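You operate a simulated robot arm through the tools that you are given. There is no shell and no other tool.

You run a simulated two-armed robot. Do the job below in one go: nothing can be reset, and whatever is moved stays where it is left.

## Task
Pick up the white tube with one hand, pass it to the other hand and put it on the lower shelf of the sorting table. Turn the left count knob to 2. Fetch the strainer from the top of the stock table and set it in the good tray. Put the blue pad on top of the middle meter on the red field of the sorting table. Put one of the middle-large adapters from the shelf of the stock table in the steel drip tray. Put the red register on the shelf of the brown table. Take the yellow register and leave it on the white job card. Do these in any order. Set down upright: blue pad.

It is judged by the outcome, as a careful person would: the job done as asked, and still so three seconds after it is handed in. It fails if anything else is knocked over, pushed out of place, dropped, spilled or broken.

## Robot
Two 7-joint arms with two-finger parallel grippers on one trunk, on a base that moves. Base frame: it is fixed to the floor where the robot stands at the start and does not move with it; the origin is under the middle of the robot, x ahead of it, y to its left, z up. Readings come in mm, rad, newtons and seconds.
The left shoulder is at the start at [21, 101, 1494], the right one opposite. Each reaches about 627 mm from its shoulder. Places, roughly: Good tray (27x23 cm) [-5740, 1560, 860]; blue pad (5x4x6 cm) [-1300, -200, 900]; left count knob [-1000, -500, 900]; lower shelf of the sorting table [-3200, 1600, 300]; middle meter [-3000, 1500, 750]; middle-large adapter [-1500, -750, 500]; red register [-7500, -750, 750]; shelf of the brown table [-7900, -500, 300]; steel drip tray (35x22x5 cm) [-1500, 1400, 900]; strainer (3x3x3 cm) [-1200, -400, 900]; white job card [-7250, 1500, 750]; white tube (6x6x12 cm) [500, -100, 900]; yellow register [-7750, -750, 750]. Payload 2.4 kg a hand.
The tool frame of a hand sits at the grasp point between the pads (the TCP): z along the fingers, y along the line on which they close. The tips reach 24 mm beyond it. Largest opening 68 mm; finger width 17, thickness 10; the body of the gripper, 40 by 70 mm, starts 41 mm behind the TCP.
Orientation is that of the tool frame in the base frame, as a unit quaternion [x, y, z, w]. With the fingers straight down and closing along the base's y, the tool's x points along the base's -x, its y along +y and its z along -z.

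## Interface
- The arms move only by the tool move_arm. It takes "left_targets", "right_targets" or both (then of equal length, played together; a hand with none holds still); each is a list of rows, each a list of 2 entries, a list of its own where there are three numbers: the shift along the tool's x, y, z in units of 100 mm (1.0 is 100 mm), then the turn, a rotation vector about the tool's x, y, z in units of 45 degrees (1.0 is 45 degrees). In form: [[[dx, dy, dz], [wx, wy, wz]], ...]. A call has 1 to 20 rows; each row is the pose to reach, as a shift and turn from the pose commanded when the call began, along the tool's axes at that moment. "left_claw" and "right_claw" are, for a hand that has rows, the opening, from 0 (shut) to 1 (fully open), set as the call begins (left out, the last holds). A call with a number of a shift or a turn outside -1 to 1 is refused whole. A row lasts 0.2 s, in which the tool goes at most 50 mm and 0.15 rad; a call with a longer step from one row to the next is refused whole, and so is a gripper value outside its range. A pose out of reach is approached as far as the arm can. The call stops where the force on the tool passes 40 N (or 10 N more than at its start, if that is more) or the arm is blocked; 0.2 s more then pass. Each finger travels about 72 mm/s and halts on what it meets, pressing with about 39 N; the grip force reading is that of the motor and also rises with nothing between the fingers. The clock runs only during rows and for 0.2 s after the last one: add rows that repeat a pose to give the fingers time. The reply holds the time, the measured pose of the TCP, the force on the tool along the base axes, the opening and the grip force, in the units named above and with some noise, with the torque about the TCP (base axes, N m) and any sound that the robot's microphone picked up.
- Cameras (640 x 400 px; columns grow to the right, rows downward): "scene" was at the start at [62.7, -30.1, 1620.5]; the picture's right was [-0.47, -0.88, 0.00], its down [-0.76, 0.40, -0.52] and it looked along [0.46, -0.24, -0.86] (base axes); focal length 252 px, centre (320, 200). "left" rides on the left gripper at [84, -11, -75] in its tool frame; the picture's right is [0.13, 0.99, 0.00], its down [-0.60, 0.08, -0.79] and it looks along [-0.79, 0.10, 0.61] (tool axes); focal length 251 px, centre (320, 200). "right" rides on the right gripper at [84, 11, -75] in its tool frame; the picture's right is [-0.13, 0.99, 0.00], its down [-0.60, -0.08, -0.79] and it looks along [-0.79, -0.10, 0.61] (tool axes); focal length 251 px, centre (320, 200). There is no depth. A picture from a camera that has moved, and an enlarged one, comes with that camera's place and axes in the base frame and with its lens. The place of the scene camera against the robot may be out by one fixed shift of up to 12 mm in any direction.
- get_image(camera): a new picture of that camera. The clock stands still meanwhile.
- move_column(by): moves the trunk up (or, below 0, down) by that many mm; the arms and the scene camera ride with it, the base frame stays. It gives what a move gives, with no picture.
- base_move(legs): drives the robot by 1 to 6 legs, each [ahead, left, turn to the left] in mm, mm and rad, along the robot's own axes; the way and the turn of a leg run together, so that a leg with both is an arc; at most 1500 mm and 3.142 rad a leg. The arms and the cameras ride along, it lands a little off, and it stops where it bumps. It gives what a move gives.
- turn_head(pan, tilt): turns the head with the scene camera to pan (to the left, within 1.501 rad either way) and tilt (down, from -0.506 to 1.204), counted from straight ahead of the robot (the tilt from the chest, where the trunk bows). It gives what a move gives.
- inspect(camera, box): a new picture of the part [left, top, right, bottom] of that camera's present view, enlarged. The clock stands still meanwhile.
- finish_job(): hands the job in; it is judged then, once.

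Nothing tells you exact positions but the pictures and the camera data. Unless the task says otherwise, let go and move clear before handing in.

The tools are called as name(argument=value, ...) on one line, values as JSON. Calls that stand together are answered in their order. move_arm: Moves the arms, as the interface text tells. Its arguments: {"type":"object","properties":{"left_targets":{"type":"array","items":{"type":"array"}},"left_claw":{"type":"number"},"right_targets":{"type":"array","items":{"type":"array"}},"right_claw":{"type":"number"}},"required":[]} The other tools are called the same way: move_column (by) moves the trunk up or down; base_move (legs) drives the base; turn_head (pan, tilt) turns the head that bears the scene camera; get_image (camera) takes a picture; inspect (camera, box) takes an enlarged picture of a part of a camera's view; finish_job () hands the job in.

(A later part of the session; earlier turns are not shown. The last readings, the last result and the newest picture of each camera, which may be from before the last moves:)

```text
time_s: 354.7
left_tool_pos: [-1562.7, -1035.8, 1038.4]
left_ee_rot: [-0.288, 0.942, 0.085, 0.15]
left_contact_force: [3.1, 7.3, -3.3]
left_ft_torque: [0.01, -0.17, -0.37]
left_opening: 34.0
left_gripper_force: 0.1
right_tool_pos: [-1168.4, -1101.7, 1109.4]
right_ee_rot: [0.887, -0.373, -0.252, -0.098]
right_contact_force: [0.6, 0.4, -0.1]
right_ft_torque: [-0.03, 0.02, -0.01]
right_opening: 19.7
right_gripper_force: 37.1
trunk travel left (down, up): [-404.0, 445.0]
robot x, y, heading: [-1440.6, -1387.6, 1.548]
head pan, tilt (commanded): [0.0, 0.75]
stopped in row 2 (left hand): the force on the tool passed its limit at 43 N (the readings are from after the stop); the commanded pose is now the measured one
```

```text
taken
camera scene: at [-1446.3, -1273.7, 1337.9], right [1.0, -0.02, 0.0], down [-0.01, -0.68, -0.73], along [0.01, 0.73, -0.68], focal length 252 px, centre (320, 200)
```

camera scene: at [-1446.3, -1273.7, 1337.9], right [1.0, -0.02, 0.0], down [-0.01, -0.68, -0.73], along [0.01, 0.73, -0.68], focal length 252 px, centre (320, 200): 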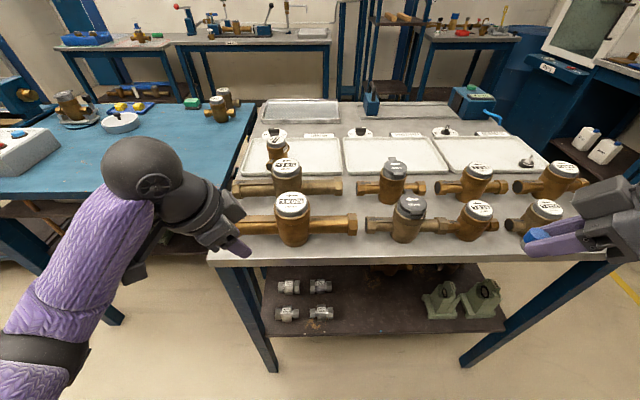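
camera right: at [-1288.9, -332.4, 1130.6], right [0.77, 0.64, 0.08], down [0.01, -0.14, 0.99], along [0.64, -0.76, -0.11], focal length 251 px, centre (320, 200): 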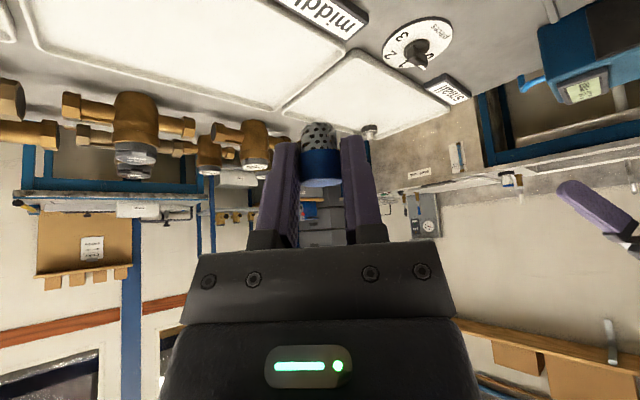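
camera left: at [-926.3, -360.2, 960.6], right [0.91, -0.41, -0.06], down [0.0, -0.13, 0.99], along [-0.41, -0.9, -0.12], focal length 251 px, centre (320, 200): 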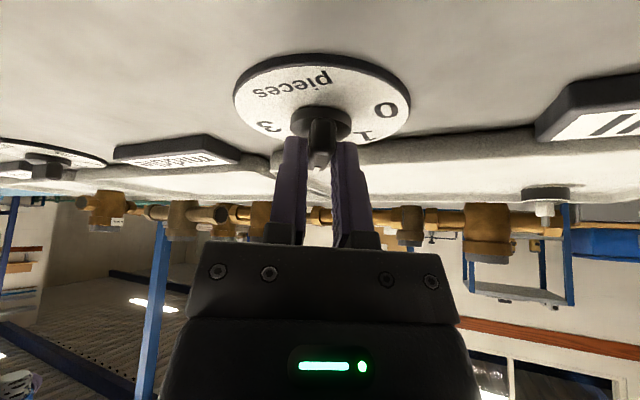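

The left hand's camera touched its own forearm since the hand is too high. I back off a little, lower the hand relative to the shoulder, and then finish the turn.

base_move(legs=[[-150, 0, 0]])

move_arm(left_targets=[[[-0.05, 0.05, 0.15], [0, 0, 0]], [[-0.1, 0.1, 0.35], [0, 0, 0]], [[-0.15, 0.15, 0.55], [0, 0, 0]], [[-0.2, 0.2, 0.75], [0, 0, 0]], [[-0.2, 0.2, 0.95], [0, 0, 0]], [[-0.2, 0.2, 0.95], [0, 0, 0]]])

get_image(camera="scene")

```text
time_s: 356.1
left_tool_pos: [-1564.8, -1186.1, 1037.7]
left_ee_rot: [-0.288, 0.942, 0.085, 0.15]
left_contact_force: [9.4, 6.6, -4.0]
left_ft_torque: [0.02, -0.04, 0.04]
left_opening: 34.0
left_gripper_force: 0.0
right_tool_pos: [-1171.2, -1249.2, 1110.0]
right_ee_rot: [0.888, -0.372, -0.252, -0.099]
right_contact_force: [-0.4, -1.0, 0.0]
right_ft_torque: [0.01, 0.0, 0.01]
right_opening: 19.8
right_gripper_force: 36.6
trunk travel left (down, up): [-404.0, 445.0]
robot x, y, heading: [-1446.4, -1536.7, 1.554]
head pan, tilt (commanded): [0.0, 0.75]
```

```text
time_s: 357.5
left_tool_pos: [-1539.1, -1135.4, 955.3]
left_ee_rot: [-0.287, 0.942, 0.085, 0.15]
left_contact_force: [-0.6, -1.1, -0.6]
left_ft_torque: [-0.05, 0.02, 0.0]
left_opening: 34.0
left_gripper_force: 0.1
right_tool_pos: [-1171.6, -1249.3, 1110.0]
right_ee_rot: [0.888, -0.372, -0.252, -0.099]
right_contact_force: [-0.6, -0.2, -0.8]
right_ft_torque: [-0.02, -0.03, -0.01]
right_opening: 19.4
right_gripper_force: 37.3
trunk travel left (down, up): [-404.0, 445.0]
robot x, y, heading: [-1440.8, -1537.0, 1.55]
head pan, tilt (commanded): [0.0, 0.75]
```

```text
taken
camera scene: at [-1449.3, -1422.2, 1337.9], right [1.0, -0.02, 0.0], down [-0.01, -0.68, -0.73], along [0.01, 0.73, -0.68], focal length 252 px, centre (320, 200)
```

scene: 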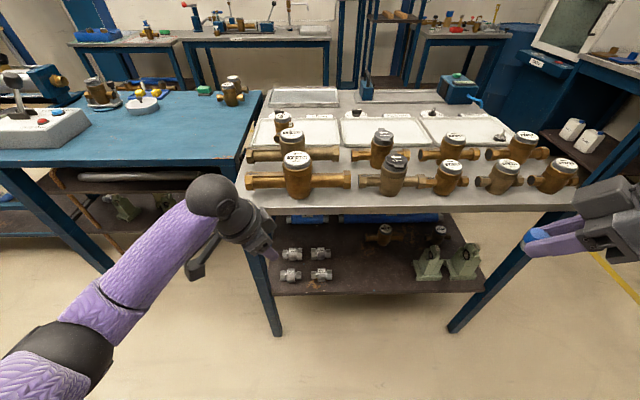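

Free. I complete the turn to fingers-down with the camera on the left.

move_arm(left_targets=[[[0, 0, 0.1], [0.035, 0.06, 0.12]], [[0, 0, 0.2], [0.07, 0.12, 0.24]], [[0, 0, 0.3], [0.11, 0.19, 0.37]], [[0, 0, 0.3], [0.15, 0.26, 0.5]], [[0, 0, 0.3], [0.185, 0.33, 0.63]], [[0, 0, 0.3], [0.221, 0.39, 0.745]], [[0, 0, 0.3], [0.221, 0.39, 0.745]]])

get_image(camera="scene")

```text
time_s: 359.1
left_tool_pos: [-1531.3, -1126.8, 928.5]
left_ee_rot: [-0.001, 1.0, -0.001, 0.0]
left_contact_force: [0.3, 0.5, 0.3]
left_ft_torque: [0.0, 0.01, 0.02]
left_opening: 34.1
left_gripper_force: 0.0
right_tool_pos: [-1172.6, -1249.0, 1108.9]
right_ee_rot: [0.887, -0.373, -0.252, -0.099]
right_contact_force: [0.1, 0.2, 0.2]
right_ft_torque: [-0.03, 0.0, -0.01]
right_opening: 19.7
right_gripper_force: 37.3
trunk travel left (down, up): [-404.0, 445.0]
robot x, y, heading: [-1444.6, -1535.0, 1.552]
head pan, tilt (commanded): [0.0, 0.75]
```

```text
taken
camera scene: at [-1449.3, -1422.2, 1337.9], right [1.0, -0.02, 0.0], down [-0.01, -0.68, -0.73], along [0.01, 0.73, -0.68], focal length 252 px, centre (320, 200)
```

scene: 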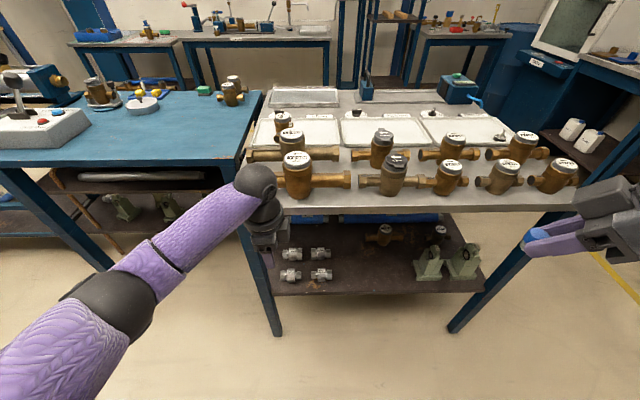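

The left hand is ready. I lower the trunk by 280 mm in two steps, staying clear of the table.

move_column(by=-200)

move_column(by=-80)

get_image(camera="scene")

get_image(camera="left")

```text
time_s: 361.2
left_tool_pos: [-1532.3, -1126.7, 728.0]
left_ee_rot: [-0.002, 1.0, 0.0, 0.0]
left_contact_force: [-0.4, 0.1, -0.5]
left_ft_torque: [-0.01, 0.01, -0.01]
left_opening: 34.2
left_gripper_force: 0.1
right_tool_pos: [-1172.8, -1249.3, 908.5]
right_ee_rot: [0.888, -0.372, -0.252, -0.099]
right_contact_force: [-0.8, 0.6, 0.1]
right_ft_torque: [0.02, 0.0, 0.02]
right_opening: 19.5
right_gripper_force: 37.5
trunk travel left (down, up): [-204.0, 645.0]
robot x, y, heading: [-1448.6, -1536.4, 1.552]
head pan, tilt (commanded): [0.0, 0.75]
```

```text
time_s: 362.4
left_tool_pos: [-1532.1, -1126.5, 649.6]
left_ee_rot: [-0.002, 1.0, -0.001, 0.0]
left_contact_force: [-1.6, -0.7, 0.3]
left_ft_torque: [-0.01, -0.02, 0.03]
left_opening: 33.9
left_gripper_force: 0.0
right_tool_pos: [-1171.8, -1249.0, 829.1]
right_ee_rot: [0.888, -0.372, -0.252, -0.099]
right_contact_force: [-0.1, 0.3, -0.3]
right_ft_torque: [0.03, -0.04, -0.04]
right_opening: 19.6
right_gripper_force: 37.0
trunk travel left (down, up): [-124.0, 725.0]
robot x, y, heading: [-1441.2, -1538.8, 1.548]
head pan, tilt (commanded): [0.0, 0.75]
```

```text
taken
camera scene: at [-1448.2, -1358.6, 1053.4], right [1.0, -0.02, 0.0], down [-0.01, -0.68, -0.73], along [0.01, 0.73, -0.68], focal length 252 px, centre (320, 200)
```

scene: 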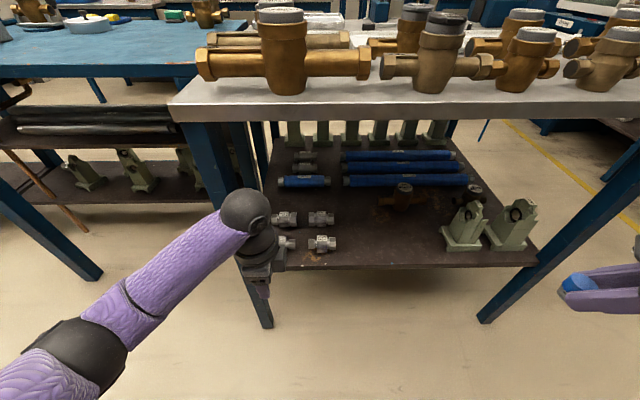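

```text
taken
camera left: at [-1615.4, -1136.7, 723.1], right [-0.13, 0.99, 0.0], down [0.6, 0.08, 0.79], along [0.79, 0.1, -0.61], focal length 251 px, centre (320, 200)
```

left: 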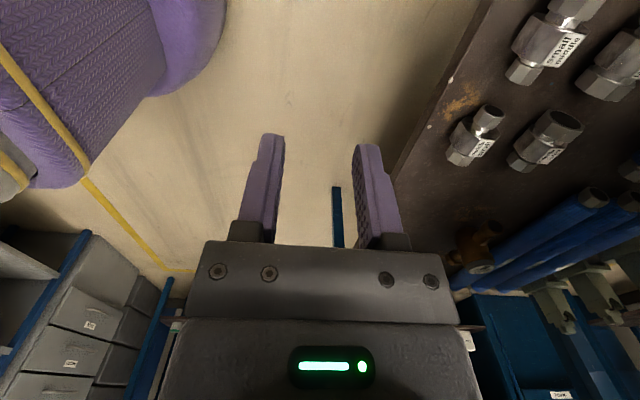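

The left camera sees the four fittings at its right edge. I zoom both cameras to locate the right one of the far row exactly.

inspect(camera="left", box=[430, 0, 640, 200])

inspect(camera="scene", box=[260, 190, 360, 270])

```text
2.00 times, centred on (535, 100) of left
camera zoom: at [-1615.4, -1136.7, 723.1], right [-0.13, 0.99, 0.0], down [0.6, 0.08, 0.79], along [0.79, 0.1, -0.61], focal length 503 px, centre (-110, 400)
```

zoom: 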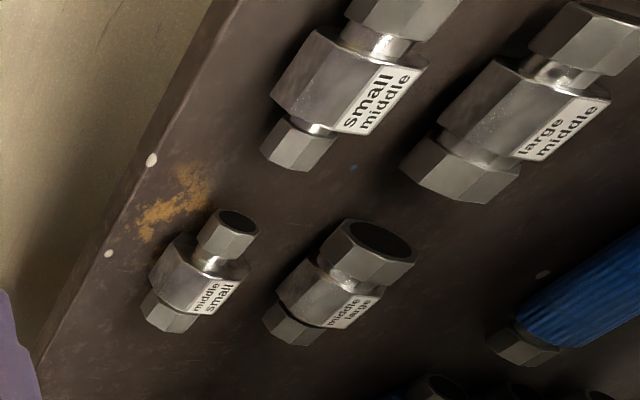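

```text
5.00 times, centred on (310, 230) of scene
camera zoom: at [-1448.2, -1358.6, 1053.4], right [1.0, -0.02, 0.0], down [-0.01, -0.68, -0.73], along [0.01, 0.73, -0.68], focal length 1259 px, centre (370, 50)
```

zoom: 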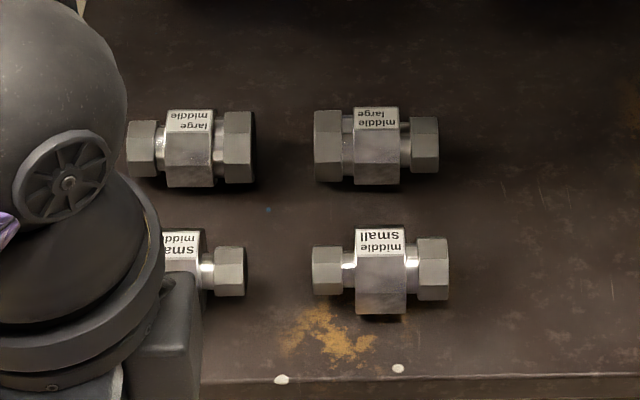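

The fitting is near (-1425, -800) and about z 445. I lower the left hand 90 mm, shift the base right and drive partly in under the table edge.

move_arm(left_targets=[[[0, 0, 0.2], [0, 0, 0]], [[0, 0, 0.4], [0, 0, 0]], [[0, 0, 0.6], [0, 0, 0]], [[0, 0, 0.8], [0, 0, 0]], [[0, 0, 0.9], [0, 0, 0]], [[0, 0, 0.9], [0, 0, 0]]], left_claw=1)

base_move(legs=[[0, -107, 0.02], [110, 0, 0]])

get_image(camera="scene")

get_image(camera="left")

```text
time_s: 363.8
left_tool_pos: [-1531.8, -1127.4, 559.2]
left_ee_rot: [0.0, 1.0, -0.001, 0.0]
left_contact_force: [0.8, -0.3, -0.7]
left_ft_torque: [0.01, 0.04, 0.01]
left_opening: 67.9
left_gripper_force: 0.0
right_tool_pos: [-1171.6, -1249.9, 829.0]
right_ee_rot: [0.887, -0.374, -0.252, -0.1]
right_contact_force: [0.1, 0.2, -0.6]
right_ft_torque: [0.05, 0.01, -0.02]
right_opening: 19.5
right_gripper_force: 36.8
trunk travel left (down, up): [-124.0, 725.0]
robot x, y, heading: [-1440.5, -1539.1, 1.555]
head pan, tilt (commanded): [0.0, 0.75]
```

```text
time_s: 365.8
left_tool_pos: [-1433.9, -1018.9, 558.4]
left_ee_rot: [-0.011, 1.0, -0.001, 0.0]
left_contact_force: [0.8, -1.0, -0.2]
left_ft_torque: [0.02, 0.01, 0.01]
left_opening: 67.8
left_gripper_force: 0.0
right_tool_pos: [-1071.8, -1134.1, 829.6]
right_ee_rot: [0.891, -0.364, -0.253, -0.097]
right_contact_force: [-0.5, 0.5, 0.3]
right_ft_torque: [0.02, 0.0, 0.0]
right_opening: 19.3
right_gripper_force: 37.5
trunk travel left (down, up): [-124.0, 725.0]
robot x, y, heading: [-1335.9, -1430.9, 1.578]
head pan, tilt (commanded): [0.0, 0.75]
```

```text
taken
camera scene: at [-1345.1, -1249.0, 1053.4], right [1.0, 0.0, 0.0], down [0.0, -0.68, -0.73], along [0.0, 0.73, -0.68], focal length 252 px, centre (320, 200)
```

scene: 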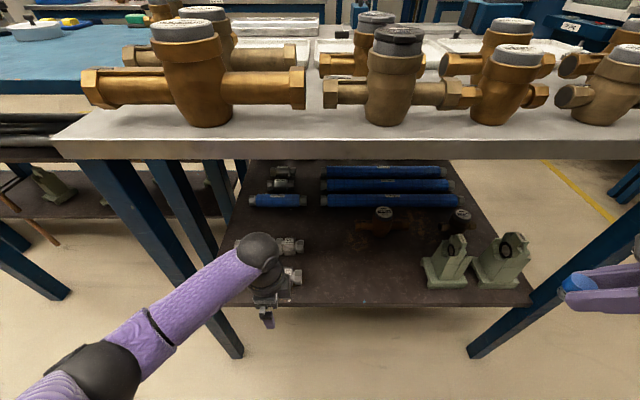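

```text
taken
camera left: at [-1516.5, -1030.8, 633.0], right [-0.15, 0.99, 0.0], down [0.6, 0.09, 0.79], along [0.78, 0.12, -0.61], focal length 251 px, centre (320, 200)
```

left: 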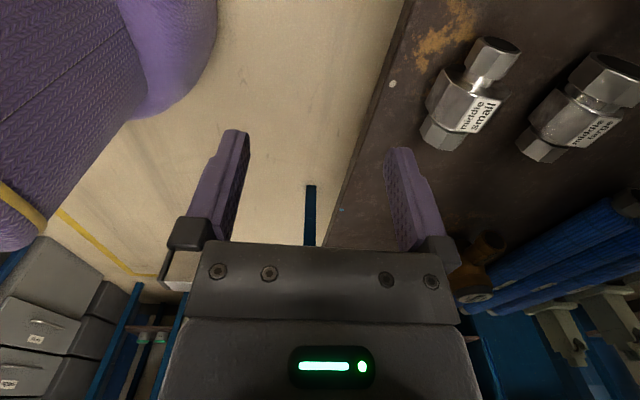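

The target is at about (-1436, -805). Before going further in I pull the right hand (with the strainer) back out of the table's way.

move_arm(right_targets=[[[0.14, 0.16, -0.08], [0, 0, 0]], [[0.28, 0.32, -0.16], [0, 0, 0]], [[0.42, 0.48, -0.25], [0, 0, 0]], [[0.55, 0.63, -0.33], [0, 0, 0]], [[0.55, 0.63, -0.33], [0, 0, 0]]])

get_image(camera="right")

```text
time_s: 366.4
left_tool_pos: [-1432.6, -1018.4, 559.8]
left_ee_rot: [-0.011, 1.0, -0.001, 0.0]
left_contact_force: [0.7, 0.1, -0.2]
left_ft_torque: [-0.01, 0.01, 0.0]
left_opening: 67.9
left_gripper_force: 0.1
right_tool_pos: [-1070.8, -1175.1, 830.3]
right_ee_rot: [0.891, -0.36, -0.258, -0.1]
right_contact_force: [-12.0, 12.8, -2.9]
right_ft_torque: [0.16, 0.13, -0.18]
right_opening: 19.6
right_gripper_force: 37.5
trunk travel left (down, up): [-124.0, 725.0]
robot x, y, heading: [-1336.8, -1424.2, 1.573]
head pan, tilt (commanded): [0.0, 0.75]
stopped in row 3 (right hand): the force on the tool passed its limit at 68 N (the readings are from after the stop); the commanded pose is now the measured one
```

```text
taken
camera right: at [-999.4, -1261.0, 848.8], right [-0.77, -0.64, 0.08], down [0.0, 0.12, 0.99], along [-0.64, 0.76, -0.1], focal length 251 px, centre (320, 200)
```

right: 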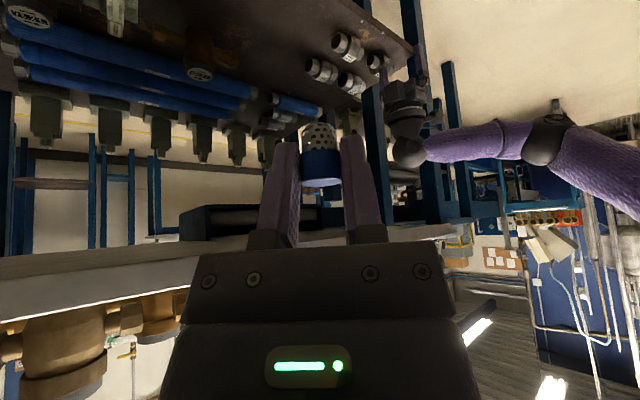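

I can gain room by turning the robot 20 degrees to the right, which takes the right hand away from the table while the left stays close. I turn and re-align the left hand.

base_move(legs=[[0, 0, -0.349]])

move_arm(left_targets=[[[0, 0, 0], [0, 0, -0.15]], [[0, 0, 0], [0, 0, -0.3]], [[0, 0, 0], [0, 0, -0.42]], [[0, 0, 0], [0, 0, -0.42]]])

get_image(camera="scene")

get_image(camera="left")

```text
time_s: 367.9
left_tool_pos: [-1287.2, -1011.0, 558.3]
left_ee_rot: [0.162, 0.987, -0.001, 0.001]
left_contact_force: [0.1, -0.6, -0.4]
left_ft_torque: [0.01, -0.03, 0.01]
left_opening: 67.9
left_gripper_force: 0.0
right_tool_pos: [-1000.8, -1281.1, 830.3]
right_ee_rot: [0.815, -0.51, -0.236, -0.144]
right_contact_force: [-10.9, 31.7, -5.3]
right_ft_torque: [0.06, 0.01, -0.12]
right_opening: 19.8
right_gripper_force: 36.9
trunk travel left (down, up): [-124.0, 725.0]
robot x, y, heading: [-1338.3, -1425.6, 1.227]
head pan, tilt (commanded): [0.0, 0.75]
```

```text
time_s: 368.9
left_tool_pos: [-1287.0, -1010.7, 558.5]
left_ee_rot: [-0.003, 1.0, -0.001, 0.0]
left_contact_force: [0.2, 0.2, -0.3]
left_ft_torque: [-0.01, 0.01, 0.03]
left_opening: 68.0
left_gripper_force: 0.0
right_tool_pos: [-1000.3, -1281.5, 830.5]
right_ee_rot: [0.815, -0.508, -0.238, -0.143]
right_contact_force: [-8.2, 21.0, -2.9]
right_ft_torque: [0.07, 0.0, -0.17]
right_opening: 19.4
right_gripper_force: 37.1
trunk travel left (down, up): [-124.0, 725.0]
robot x, y, heading: [-1337.7, -1429.5, 1.224]
head pan, tilt (commanded): [0.0, 0.75]
```

```text
taken
camera scene: at [-1284.5, -1259.5, 1053.4], right [0.94, -0.34, 0.0], down [-0.23, -0.64, -0.73], along [0.25, 0.69, -0.68], focal length 252 px, centre (320, 200)
```

scene: 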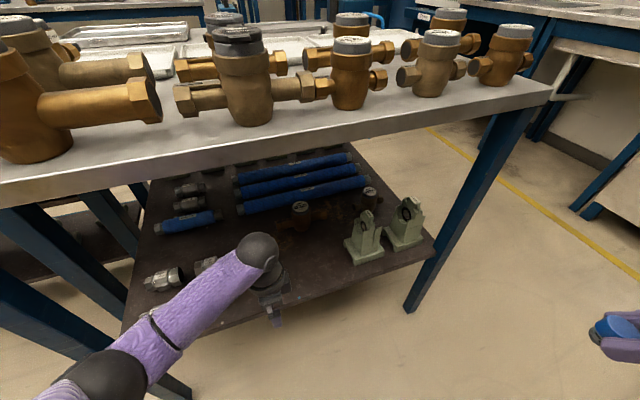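

```text
taken
camera left: at [-1371.2, -1020.8, 633.0], right [-0.13, 0.99, 0.0], down [0.6, 0.08, 0.79], along [0.79, 0.1, -0.61], focal length 251 px, centre (320, 200)
```

left: 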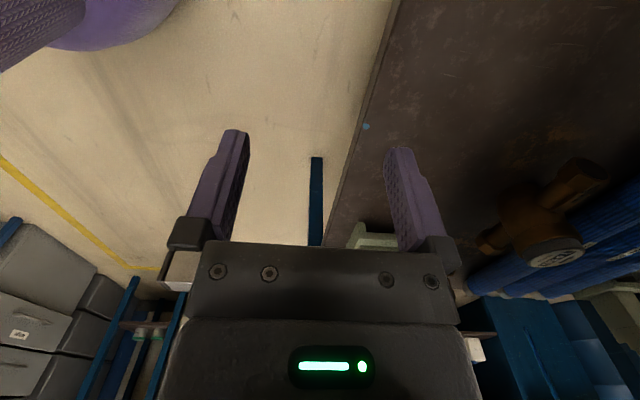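

I drive sideways and slightly forward to bring the left hand over the shelf near the fittings, easing the right arm's self-contact first.

move_arm(right_targets=[[[-0.1, -0.08, 0.1], [0, 0, 0]], [[-0.15, -0.12, 0.2], [0, 0, 0]], [[-0.15, -0.12, 0.2], [0, 0, 0]]])

base_move(legs=[[0, 195, 0]])

get_image(camera="scene")

get_image(camera="left")

```text
time_s: 369.7
left_tool_pos: [-1287.0, -1010.6, 558.4]
left_ee_rot: [-0.002, 1.0, -0.001, 0.001]
left_contact_force: [-0.3, 0.1, -0.9]
left_ft_torque: [0.04, -0.01, -0.02]
left_opening: 68.1
left_gripper_force: 0.0
right_tool_pos: [-1000.9, -1256.4, 820.7]
right_ee_rot: [0.815, -0.509, -0.236, -0.143]
right_contact_force: [0.2, 0.3, -0.7]
right_ft_torque: [-0.01, -0.01, 0.04]
right_opening: 19.4
right_gripper_force: 37.0
trunk travel left (down, up): [-124.0, 725.0]
robot x, y, heading: [-1335.2, -1429.1, 1.228]
head pan, tilt (commanded): [0.0, 0.75]
```

```text
time_s: 371.3
left_tool_pos: [-1473.3, -944.9, 558.7]
left_ee_rot: [-0.002, 1.0, 0.0, 0.0]
left_contact_force: [0.1, -0.4, -0.6]
left_ft_torque: [0.03, -0.01, -0.03]
left_opening: 67.9
left_gripper_force: 0.1
right_tool_pos: [-1186.1, -1189.1, 820.4]
right_ee_rot: [0.815, -0.509, -0.237, -0.143]
right_contact_force: [0.0, -0.2, -0.6]
right_ft_torque: [-0.01, -0.01, -0.02]
right_opening: 19.5
right_gripper_force: 36.6
trunk travel left (down, up): [-124.0, 725.0]
robot x, y, heading: [-1523.9, -1362.5, 1.231]
head pan, tilt (commanded): [0.0, 0.75]
```

```text
taken
camera scene: at [-1468.9, -1192.9, 1053.4], right [0.94, -0.34, 0.0], down [-0.23, -0.64, -0.73], along [0.25, 0.69, -0.68], focal length 252 px, centre (320, 200)
```

scene: 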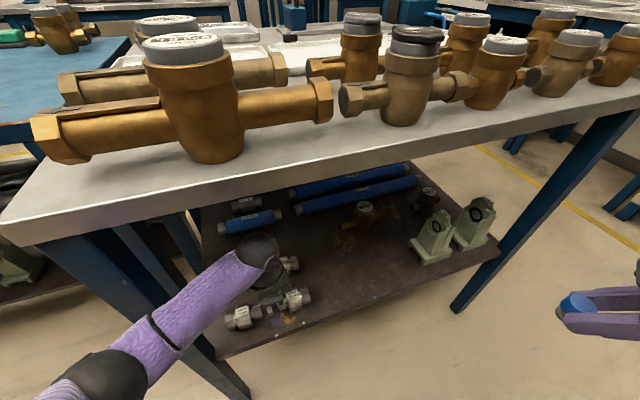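

```text
taken
camera left: at [-1556.0, -954.1, 633.1], right [-0.13, 0.99, 0.0], down [0.6, 0.08, 0.79], along [0.79, 0.11, -0.61], focal length 251 px, centre (320, 200)
```

left: 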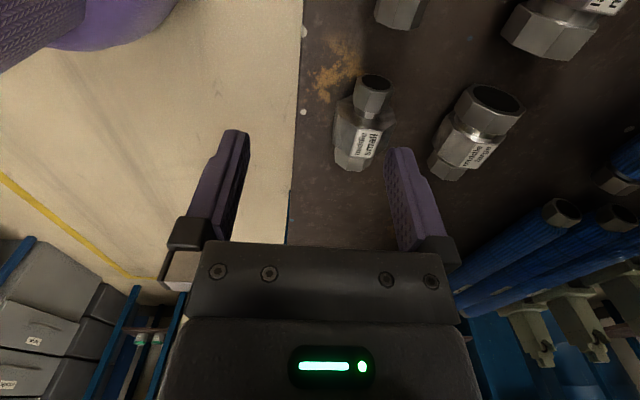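

The target fitting is at about (-1428, -792, 441). I drive 100 mm forward and lower the trunk 70 mm.

base_move(legs=[[100, 0, 0]])

move_column(by=-60)

get_image(camera="left")

get_image(camera="scene")

```text
time_s: 372.2
left_tool_pos: [-1452.7, -917.6, 559.1]
left_ee_rot: [0.005, 1.0, -0.004, 0.001]
left_contact_force: [0.3, -0.3, -0.4]
left_ft_torque: [-0.01, 0.01, 0.0]
left_opening: 67.7
left_gripper_force: 0.0
right_tool_pos: [-1169.6, -1159.4, 820.9]
right_ee_rot: [0.814, -0.51, -0.238, -0.144]
right_contact_force: [0.2, -0.1, -0.1]
right_ft_torque: [-0.02, 0.0, -0.01]
right_opening: 19.1
right_gripper_force: 37.5
trunk travel left (down, up): [-124.0, 725.0]
robot x, y, heading: [-1503.9, -1330.0, 1.221]
head pan, tilt (commanded): [0.0, 0.75]
stopped in leg 1: the robot was blocked; the commanded pose is now the measured one
```

```text
time_s: 373.2
left_tool_pos: [-1453.4, -919.7, 498.9]
left_ee_rot: [0.005, 1.0, -0.004, 0.0]
left_contact_force: [-0.6, -0.3, -0.5]
left_ft_torque: [-0.01, 0.03, 0.0]
left_opening: 67.9
left_gripper_force: 0.0
right_tool_pos: [-1169.9, -1162.8, 760.6]
right_ee_rot: [0.814, -0.509, -0.239, -0.145]
right_contact_force: [0.7, -0.7, 0.5]
right_ft_torque: [-0.02, 0.0, 0.01]
right_opening: 19.4
right_gripper_force: 37.2
trunk travel left (down, up): [-64.0, 785.0]
robot x, y, heading: [-1506.6, -1329.3, 1.221]
head pan, tilt (commanded): [0.0, 0.75]
```

```text
taken
camera left: at [-1536.0, -929.2, 572.5], right [-0.12, 0.99, -0.01], down [0.61, 0.08, 0.79], along [0.79, 0.09, -0.61], focal length 251 px, centre (320, 200)
```

left: 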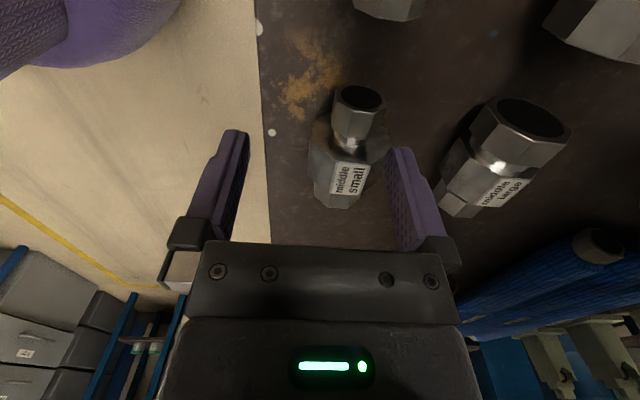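

```text
taken
camera scene: at [-1444.4, -1147.3, 991.6], right [0.94, -0.34, -0.01], down [-0.24, -0.64, -0.73], along [0.25, 0.69, -0.68], focal length 252 px, centre (320, 200)
```

scene: 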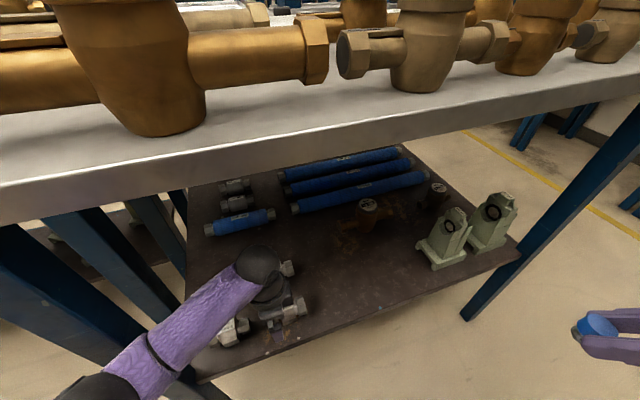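

The base was stopped: my left forearm met the table's leg. I back off, turn back to face the table squarely, and will come in further to the right, where the forearm clears the leg.

base_move(legs=[[-200, 0, 0], [0, 0, 0.349], [0, -225, 0]])

move_arm(left_targets=[[[0, 0, 0], [0, 0, 0.15]], [[0, 0, 0], [0, 0, 0.3]], [[0, 0, 0], [0, 0, 0.42]], [[0, 0, 0], [0, 0, 0.42]]])

get_image(camera="scene")

get_image(camera="left")

```text
time_s: 377.2
left_tool_pos: [-1446.6, -1112.8, 496.6]
left_ee_rot: [-0.171, 0.985, -0.005, 0.002]
left_contact_force: [0.5, -0.7, 0.0]
left_ft_torque: [0.01, 0.01, 0.04]
left_opening: 68.0
left_gripper_force: 0.1
right_tool_pos: [-1097.2, -1241.6, 760.2]
right_ee_rot: [0.891, -0.36, -0.257, -0.1]
right_contact_force: [-0.5, -0.1, -0.2]
right_ft_torque: [-0.01, 0.01, 0.0]
right_opening: 19.3
right_gripper_force: 36.8
trunk travel left (down, up): [-64.0, 785.0]
robot x, y, heading: [-1352.7, -1517.3, 1.577]
head pan, tilt (commanded): [0.0, 0.75]
```

```text
time_s: 378.2
left_tool_pos: [-1445.0, -1112.1, 497.8]
left_ee_rot: [-0.006, 1.0, -0.005, 0.003]
left_contact_force: [0.0, 0.3, 0.6]
left_ft_torque: [0.04, -0.01, 0.01]
left_opening: 68.1
left_gripper_force: 0.1
right_tool_pos: [-1096.9, -1241.6, 761.0]
right_ee_rot: [0.891, -0.36, -0.257, -0.1]
right_contact_force: [0.1, 0.1, 1.2]
right_ft_torque: [0.01, 0.0, 0.02]
right_opening: 19.5
right_gripper_force: 37.5
trunk travel left (down, up): [-64.0, 785.0]
robot x, y, heading: [-1352.9, -1519.8, 1.574]
head pan, tilt (commanded): [0.0, 0.75]
```

```text
taken
camera scene: at [-1362.3, -1318.0, 991.1], right [1.0, 0.0, 0.0], down [0.0, -0.68, -0.73], along [0.0, 0.73, -0.68], focal length 252 px, centre (320, 200)
```

scene: 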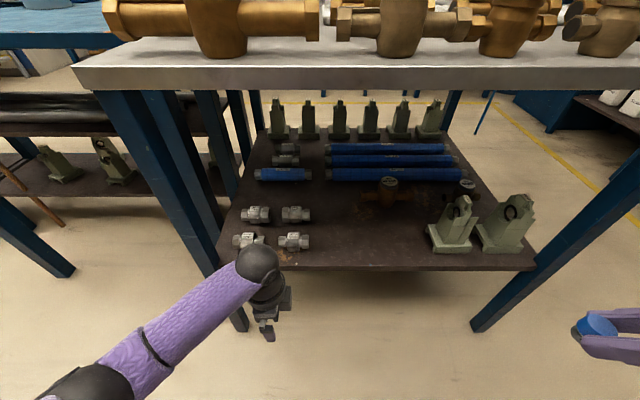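

```text
taken
camera left: at [-1529.7, -1122.0, 570.7], right [-0.14, 0.99, -0.01], down [0.6, 0.09, 0.8], along [0.79, 0.11, -0.6], focal length 251 px, centre (320, 200)
```

left: 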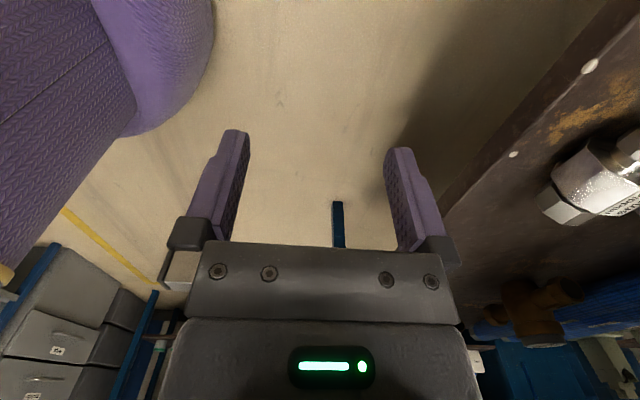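

Now squarely facing again. I raise the hand 30 mm, shift right 17 mm and go forward 170 mm.

move_arm(left_targets=[[[0, 0, -0.15], [0, 0, 0]], [[0, 0, -0.3], [0, 0, 0]], [[0, 0, -0.3], [0, 0, 0]]])

base_move(legs=[[0, -17, 0], [170, 0, 0]])

get_image(camera="left")

get_image(camera="scene")

```text
time_s: 379.0
left_tool_pos: [-1446.4, -1111.4, 527.9]
left_ee_rot: [-0.006, 1.0, -0.004, 0.003]
left_contact_force: [-0.4, 0.5, -0.7]
left_ft_torque: [0.01, 0.0, 0.02]
left_opening: 67.9
left_gripper_force: 0.2
right_tool_pos: [-1096.5, -1240.8, 761.7]
right_ee_rot: [0.891, -0.359, -0.258, -0.1]
right_contact_force: [0.0, 0.1, -0.5]
right_ft_torque: [-0.03, 0.01, -0.01]
right_opening: 19.4
right_gripper_force: 37.0
trunk travel left (down, up): [-64.0, 785.0]
robot x, y, heading: [-1351.6, -1518.7, 1.576]
head pan, tilt (commanded): [0.0, 0.75]
```

```text
time_s: 380.8
left_tool_pos: [-1426.8, -941.3, 527.3]
left_ee_rot: [-0.006, 1.0, -0.006, 0.003]
left_contact_force: [-0.5, 0.4, 0.3]
left_ft_torque: [0.0, -0.03, 0.02]
left_opening: 68.1
left_gripper_force: 0.1
right_tool_pos: [-1079.6, -1071.3, 761.0]
right_ee_rot: [0.891, -0.361, -0.257, -0.101]
right_contact_force: [0.3, 0.1, -0.8]
right_ft_torque: [0.02, 0.07, 0.03]
right_opening: 19.3
right_gripper_force: 37.2
trunk travel left (down, up): [-64.0, 785.0]
robot x, y, heading: [-1337.1, -1346.7, 1.569]
head pan, tilt (commanded): [0.0, 0.75]
```

```text
taken
camera left: at [-1511.9, -951.3, 600.4], right [-0.14, 0.99, -0.01], down [0.6, 0.09, 0.8], along [0.79, 0.11, -0.6], focal length 251 px, centre (320, 200)
```

left: 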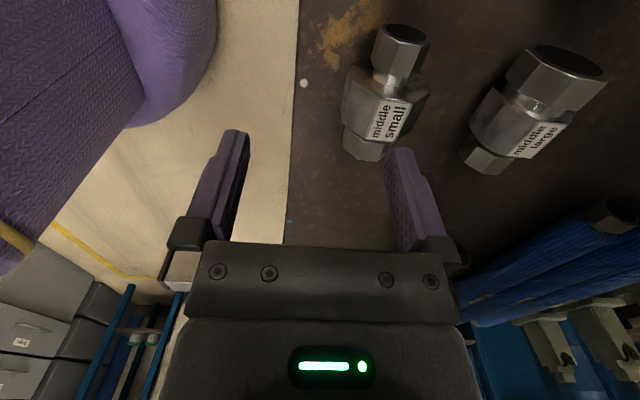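

```text
taken
camera scene: at [-1344.8, -1147.8, 991.1], right [1.0, 0.0, 0.0], down [0.0, -0.68, -0.73], along [0.0, 0.73, -0.68], focal length 252 px, centre (320, 200)
```

scene: 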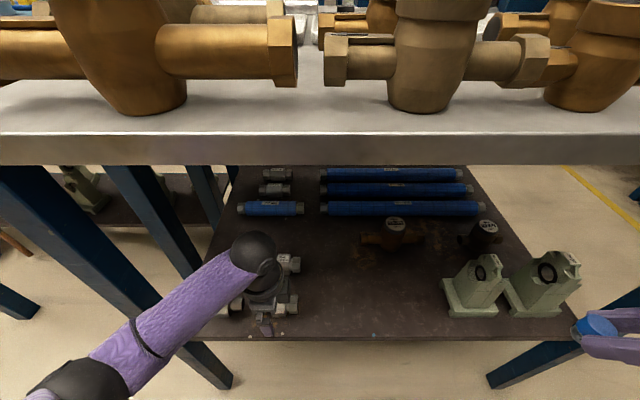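

The fitting's position is confirmed at (-1429, -790). To keep the elbow off the table leg I shift the base 60 mm right and move the hand 60 mm left relative to it, then go forward.

base_move(legs=[[0, -60, 0]])

move_arm(left_targets=[[[0.2, 0, 0], [0, 0, 0]], [[0.4, 0, 0], [0, 0, 0]], [[0.6, 0, 0], [0, 0, 0]], [[0.6, 0, 0], [0, 0, 0]]])

base_move(legs=[[75, 0, 0]])

get_image(camera="left")

get_image(camera="scene")

```text
time_s: 381.8
left_tool_pos: [-1368.4, -942.0, 526.1]
left_ee_rot: [-0.005, 1.0, -0.004, 0.003]
left_contact_force: [-0.7, 1.3, 0.6]
left_ft_torque: [-0.02, 0.0, 0.02]
left_opening: 67.9
left_gripper_force: 0.0
right_tool_pos: [-1020.1, -1070.6, 761.3]
right_ee_rot: [0.891, -0.36, -0.258, -0.1]
right_contact_force: [0.2, -0.1, -0.1]
right_ft_torque: [0.0, -0.04, -0.01]
right_opening: 19.3
right_gripper_force: 37.1
trunk travel left (down, up): [-64.0, 785.0]
robot x, y, heading: [-1280.5, -1347.0, 1.567]
head pan, tilt (commanded): [0.0, 0.75]
```

```text
time_s: 382.8
left_tool_pos: [-1428.9, -943.0, 527.2]
left_ee_rot: [-0.006, 1.0, -0.004, 0.002]
left_contact_force: [-0.4, 0.5, -0.5]
left_ft_torque: [-0.02, -0.01, 0.01]
left_opening: 68.0
left_gripper_force: 0.1
right_tool_pos: [-1020.0, -1071.8, 761.3]
right_ee_rot: [0.891, -0.36, -0.258, -0.1]
right_contact_force: [0.0, -0.7, 0.0]
right_ft_torque: [0.0, -0.01, 0.02]
right_opening: 19.0
right_gripper_force: 37.3
trunk travel left (down, up): [-64.0, 785.0]
robot x, y, heading: [-1272.7, -1348.2, 1.567]
head pan, tilt (commanded): [0.0, 0.75]
```

```text
time_s: 383.8
left_tool_pos: [-1427.8, -866.6, 527.3]
left_ee_rot: [-0.006, 1.0, -0.004, 0.004]
left_contact_force: [0.0, -0.1, 0.6]
left_ft_torque: [-0.02, 0.02, -0.01]
left_opening: 67.7
left_gripper_force: 0.0
right_tool_pos: [-1018.1, -996.1, 761.5]
right_ee_rot: [0.891, -0.361, -0.257, -0.101]
right_contact_force: [-0.4, -0.8, -0.5]
right_ft_torque: [0.02, 0.05, 0.02]
right_opening: 19.2
right_gripper_force: 37.6
trunk travel left (down, up): [-64.0, 785.0]
robot x, y, heading: [-1277.1, -1271.8, 1.568]
head pan, tilt (commanded): [0.0, 0.75]
```

```text
taken
camera left: at [-1511.9, -876.9, 600.7], right [-0.14, 0.99, -0.01], down [0.6, 0.09, 0.8], along [0.79, 0.11, -0.6], focal length 251 px, centre (320, 200)
```

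left: 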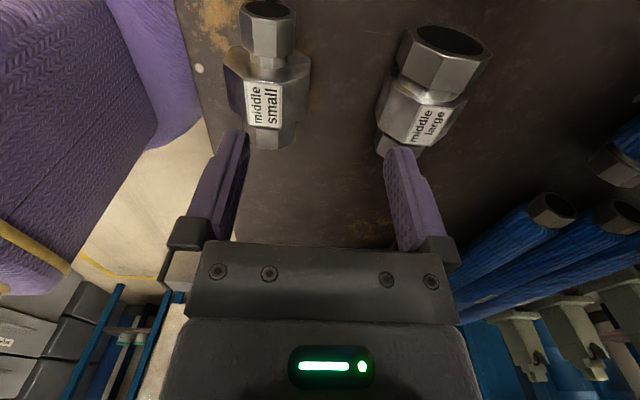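

```text
taken
camera scene: at [-1284.7, -1072.5, 991.1], right [1.0, 0.0, 0.0], down [0.0, -0.68, -0.73], along [0.0, 0.73, -0.68], focal length 252 px, centre (320, 200)
```

scene: 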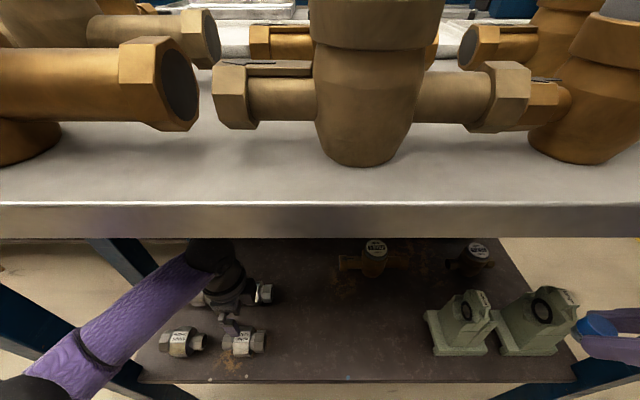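

I move the hand 77 mm forward so it is over the fitting.

move_arm(left_targets=[[[0, 0.2, 0], [0, 0, 0]], [[0, 0.4, 0], [0, 0, 0]], [[0, 0.6, 0], [0, 0, 0]], [[0, 0.765, 0], [0, 0, 0]], [[0, 0.765, 0], [0, 0, 0]]])

get_image(camera="left")

```text
time_s: 385.0
left_tool_pos: [-1428.0, -790.1, 525.2]
left_ee_rot: [-0.005, 1.0, -0.005, 0.003]
left_contact_force: [0.3, 0.4, 0.1]
left_ft_torque: [0.0, -0.02, -0.03]
left_opening: 68.0
left_gripper_force: 0.0
right_tool_pos: [-1019.4, -996.7, 760.7]
right_ee_rot: [0.891, -0.361, -0.258, -0.1]
right_contact_force: [0.4, 0.1, -0.2]
right_ft_torque: [0.02, 0.01, 0.0]
right_opening: 19.3
right_gripper_force: 36.9
trunk travel left (down, up): [-64.0, 785.0]
robot x, y, heading: [-1279.6, -1270.9, 1.57]
head pan, tilt (commanded): [0.0, 0.75]
```

```text
taken
camera left: at [-1512.0, -799.9, 600.0], right [-0.14, 0.99, -0.01], down [0.6, 0.09, 0.8], along [0.79, 0.1, -0.61], focal length 251 px, centre (320, 200)
```

left: 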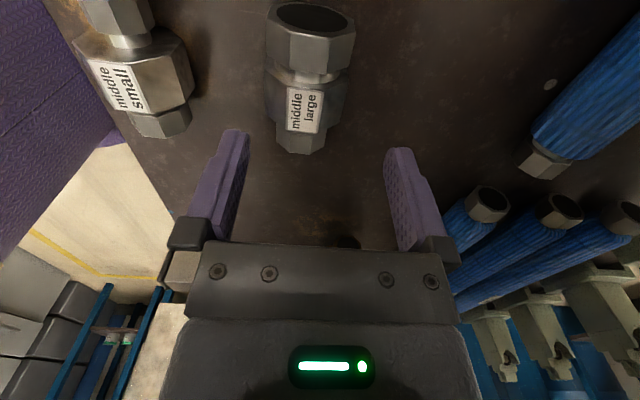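

The fitting is between the fingers; I correct 8 mm back and 5 mm right, then lower with the trunk by 55 mm.

move_arm(left_targets=[[[-0.03, -0.04, 0], [0, 0, 0]], [[-0.05, -0.075, 0], [0, 0, 0]], [[-0.05, -0.075, 0], [0, 0, 0]]])

move_column(by=-50)

get_image(camera="left")

```text
time_s: 385.8
left_tool_pos: [-1424.8, -797.6, 526.2]
left_ee_rot: [-0.006, 1.0, -0.005, 0.003]
left_contact_force: [0.6, 0.0, -0.4]
left_ft_torque: [0.0, -0.01, 0.02]
left_opening: 68.2
left_gripper_force: 0.1
right_tool_pos: [-1020.3, -996.4, 761.5]
right_ee_rot: [0.891, -0.36, -0.258, -0.1]
right_contact_force: [-0.2, 0.5, -0.5]
right_ft_torque: [-0.03, -0.01, 0.04]
right_opening: 19.3
right_gripper_force: 37.1
trunk travel left (down, up): [-64.0, 785.0]
robot x, y, heading: [-1278.3, -1273.4, 1.571]
head pan, tilt (commanded): [0.0, 0.75]
```

```text
time_s: 386.8
left_tool_pos: [-1422.9, -797.6, 476.8]
left_ee_rot: [-0.005, 1.0, -0.004, 0.003]
left_contact_force: [0.8, 0.2, -0.3]
left_ft_torque: [-0.01, -0.01, 0.01]
left_opening: 67.9
left_gripper_force: 0.1
right_tool_pos: [-1019.3, -995.9, 711.1]
right_ee_rot: [0.891, -0.362, -0.257, -0.1]
right_contact_force: [-0.1, -0.8, 0.8]
right_ft_torque: [0.01, -0.01, 0.01]
right_opening: 19.3
right_gripper_force: 37.0
trunk travel left (down, up): [-14.0, 835.0]
robot x, y, heading: [-1275.8, -1269.7, 1.568]
head pan, tilt (commanded): [0.0, 0.75]
```

```text
taken
camera left: at [-1507.7, -807.8, 550.3], right [-0.14, 0.99, -0.01], down [0.6, 0.09, 0.8], along [0.79, 0.11, -0.6], focal length 251 px, centre (320, 200)
```

left: 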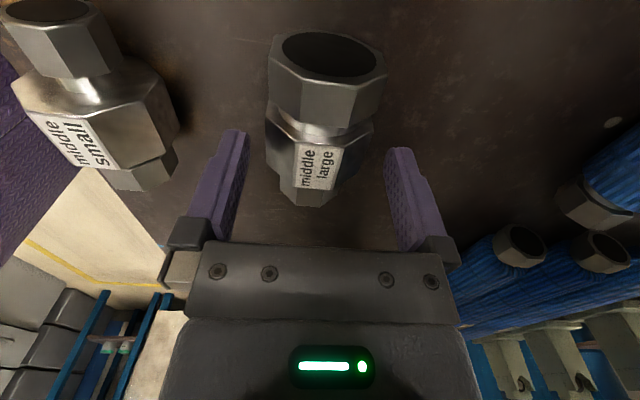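

Nicely centred over the labelled middle body. I lower the last 27 mm and close.

move_arm(left_targets=[[[0, 0, 0.08], [0, 0, 0]], [[0, 0, 0.16], [0, 0, 0]], [[0, 0, 0.22], [0, 0, 0]], [[0, 0, 0.26], [0, 0, 0]], [[0, 0, 0.26], [0, 0, 0]]])

get_image(camera="left")

```text
time_s: 388.0
left_tool_pos: [-1425.2, -798.7, 450.6]
left_ee_rot: [-0.005, 1.0, -0.004, 0.003]
left_contact_force: [0.9, -0.2, -0.7]
left_ft_torque: [0.02, 0.05, 0.0]
left_opening: 68.1
left_gripper_force: 0.1
right_tool_pos: [-1019.8, -995.4, 710.2]
right_ee_rot: [0.891, -0.36, -0.259, -0.1]
right_contact_force: [-0.3, -0.4, 0.3]
right_ft_torque: [-0.02, -0.03, 0.03]
right_opening: 19.4
right_gripper_force: 36.9
trunk travel left (down, up): [-14.0, 835.0]
robot x, y, heading: [-1272.2, -1271.2, 1.568]
head pan, tilt (commanded): [0.0, 0.75]
```

```text
taken
camera left: at [-1507.7, -808.3, 524.1], right [-0.14, 0.99, -0.01], down [0.6, 0.09, 0.8], along [0.79, 0.1, -0.61], focal length 251 px, centre (320, 200)
```

left: 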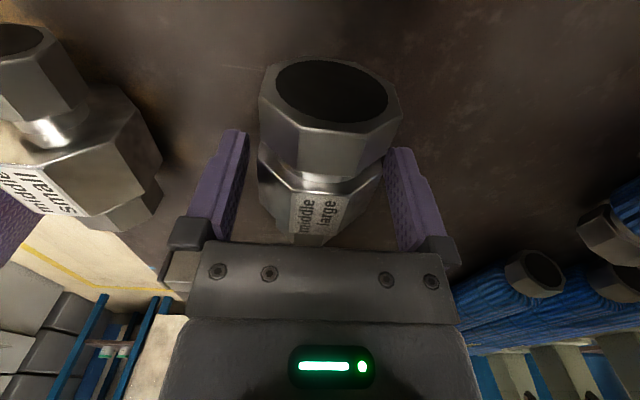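

The fingers straddle the body. I close the left hand.

move_arm(left_targets=[[[0, 0, 0], [0, 0, 0]], [[0, 0, 0], [0, 0, 0]], [[0, 0, 0], [0, 0, 0]], [[0, 0, 0], [0, 0, 0]]], left_claw=0)

get_image(camera="left")

```text
time_s: 389.0
left_tool_pos: [-1422.9, -797.5, 450.0]
left_ee_rot: [-0.005, 1.0, -0.004, 0.004]
left_contact_force: [0.8, 0.7, 0.7]
left_ft_torque: [0.07, -0.04, 0.0]
left_opening: 49.8
left_gripper_force: 39.3
right_tool_pos: [-1019.6, -997.1, 711.0]
right_ee_rot: [0.89, -0.362, -0.257, -0.101]
right_contact_force: [-0.2, 0.1, -0.5]
right_ft_torque: [0.01, -0.01, 0.01]
right_opening: 19.2
right_gripper_force: 37.1
trunk travel left (down, up): [-14.0, 835.0]
robot x, y, heading: [-1280.0, -1273.3, 1.571]
head pan, tilt (commanded): [0.0, 0.75]
```

```text
taken
camera left: at [-1507.7, -808.2, 524.1], right [-0.14, 0.99, -0.01], down [0.6, 0.09, 0.8], along [0.79, 0.1, -0.6], focal length 251 px, centre (320, 200)
```

left: 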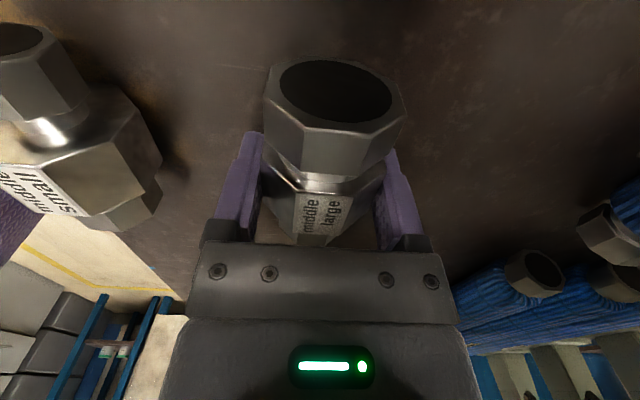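

Held (50 mm). I lift it 80 mm with the trunk and then back straight out.

move_column(by=80)

get_image(camera="left")

```text
time_s: 390.1
left_tool_pos: [-1423.7, -798.3, 530.1]
left_ee_rot: [-0.004, 1.0, -0.005, 0.004]
left_contact_force: [0.1, 0.2, -3.4]
left_ft_torque: [0.01, 0.0, -0.02]
left_opening: 50.0
left_gripper_force: 39.3
right_tool_pos: [-1018.7, -995.6, 789.1]
right_ee_rot: [0.891, -0.361, -0.257, -0.1]
right_contact_force: [0.8, 0.4, -0.8]
right_ft_torque: [-0.01, -0.02, 0.07]
right_opening: 19.2
right_gripper_force: 36.8
trunk travel left (down, up): [-94.0, 755.0]
robot x, y, heading: [-1277.3, -1267.5, 1.569]
head pan, tilt (commanded): [0.0, 0.75]
```

```text
taken
camera left: at [-1507.4, -807.8, 603.7], right [-0.14, 0.99, -0.01], down [0.6, 0.09, 0.8], along [0.79, 0.1, -0.61], focal length 251 px, centre (320, 200)
```

left: 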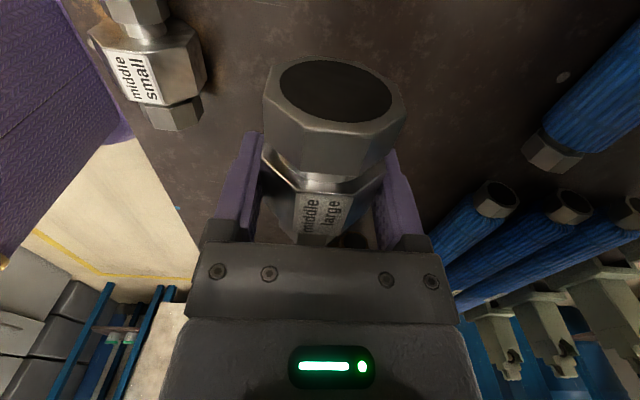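

The fitting is lifted. I back straight out from under the table.

base_move(legs=[[-330, 0, 0]])

move_column(by=250)

get_image(camera="scene")

get_image(camera="left")

```text
time_s: 392.3
left_tool_pos: [-1424.7, -1129.5, 529.6]
left_ee_rot: [-0.005, 1.0, -0.004, 0.003]
left_contact_force: [-0.5, 0.5, -2.7]
left_ft_torque: [-0.03, -0.01, 0.01]
left_opening: 50.0
left_gripper_force: 39.3
right_tool_pos: [-1020.1, -1326.4, 790.5]
right_ee_rot: [0.891, -0.361, -0.258, -0.1]
right_contact_force: [0.0, -0.3, -1.0]
right_ft_torque: [0.01, -0.01, 0.02]
right_opening: 19.2
right_gripper_force: 37.6
trunk travel left (down, up): [-94.0, 755.0]
robot x, y, heading: [-1279.3, -1605.3, 1.57]
head pan, tilt (commanded): [0.0, 0.75]
```

```text
time_s: 394.9
left_tool_pos: [-1424.4, -1125.4, 793.7]
left_ee_rot: [-0.005, 1.0, 0.011, 0.003]
left_contact_force: [0.5, 0.7, -3.0]
left_ft_torque: [0.0, -0.04, 0.01]
left_opening: 49.6
left_gripper_force: 39.1
right_tool_pos: [-1021.0, -1326.1, 1040.5]
right_ee_rot: [0.891, -0.361, -0.257, -0.1]
right_contact_force: [0.1, 0.0, -0.7]
right_ft_torque: [0.01, 0.02, -0.01]
right_opening: 19.5
right_gripper_force: 37.1
trunk travel left (down, up): [-344.0, 505.0]
robot x, y, heading: [-1276.4, -1602.5, 1.567]
head pan, tilt (commanded): [0.0, 0.75]
```

```text
taken
camera scene: at [-1285.3, -1477.5, 1277.3], right [1.0, 0.0, 0.0], down [0.0, -0.68, -0.73], along [0.0, 0.73, -0.68], focal length 252 px, centre (320, 200)
```

scene: 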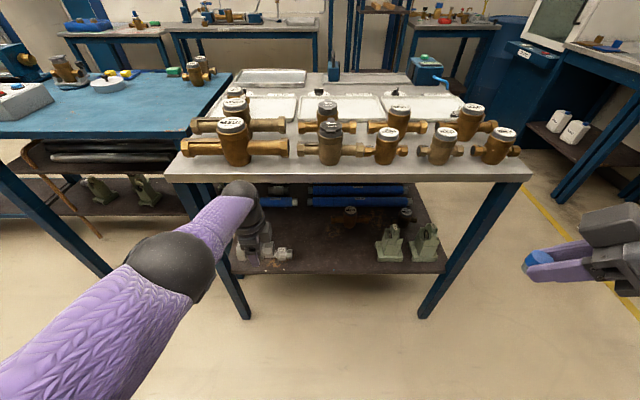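

```text
taken
camera left: at [-1507.9, -1138.2, 866.8], right [-0.14, 0.99, 0.02], down [0.6, 0.07, 0.8], along [0.79, 0.12, -0.6], focal length 251 px, centre (320, 200)
```

left: 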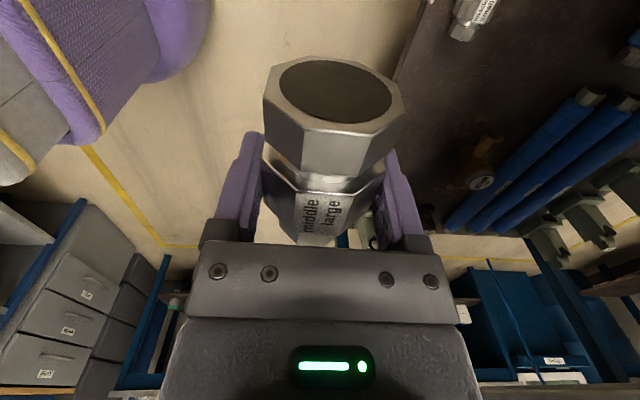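

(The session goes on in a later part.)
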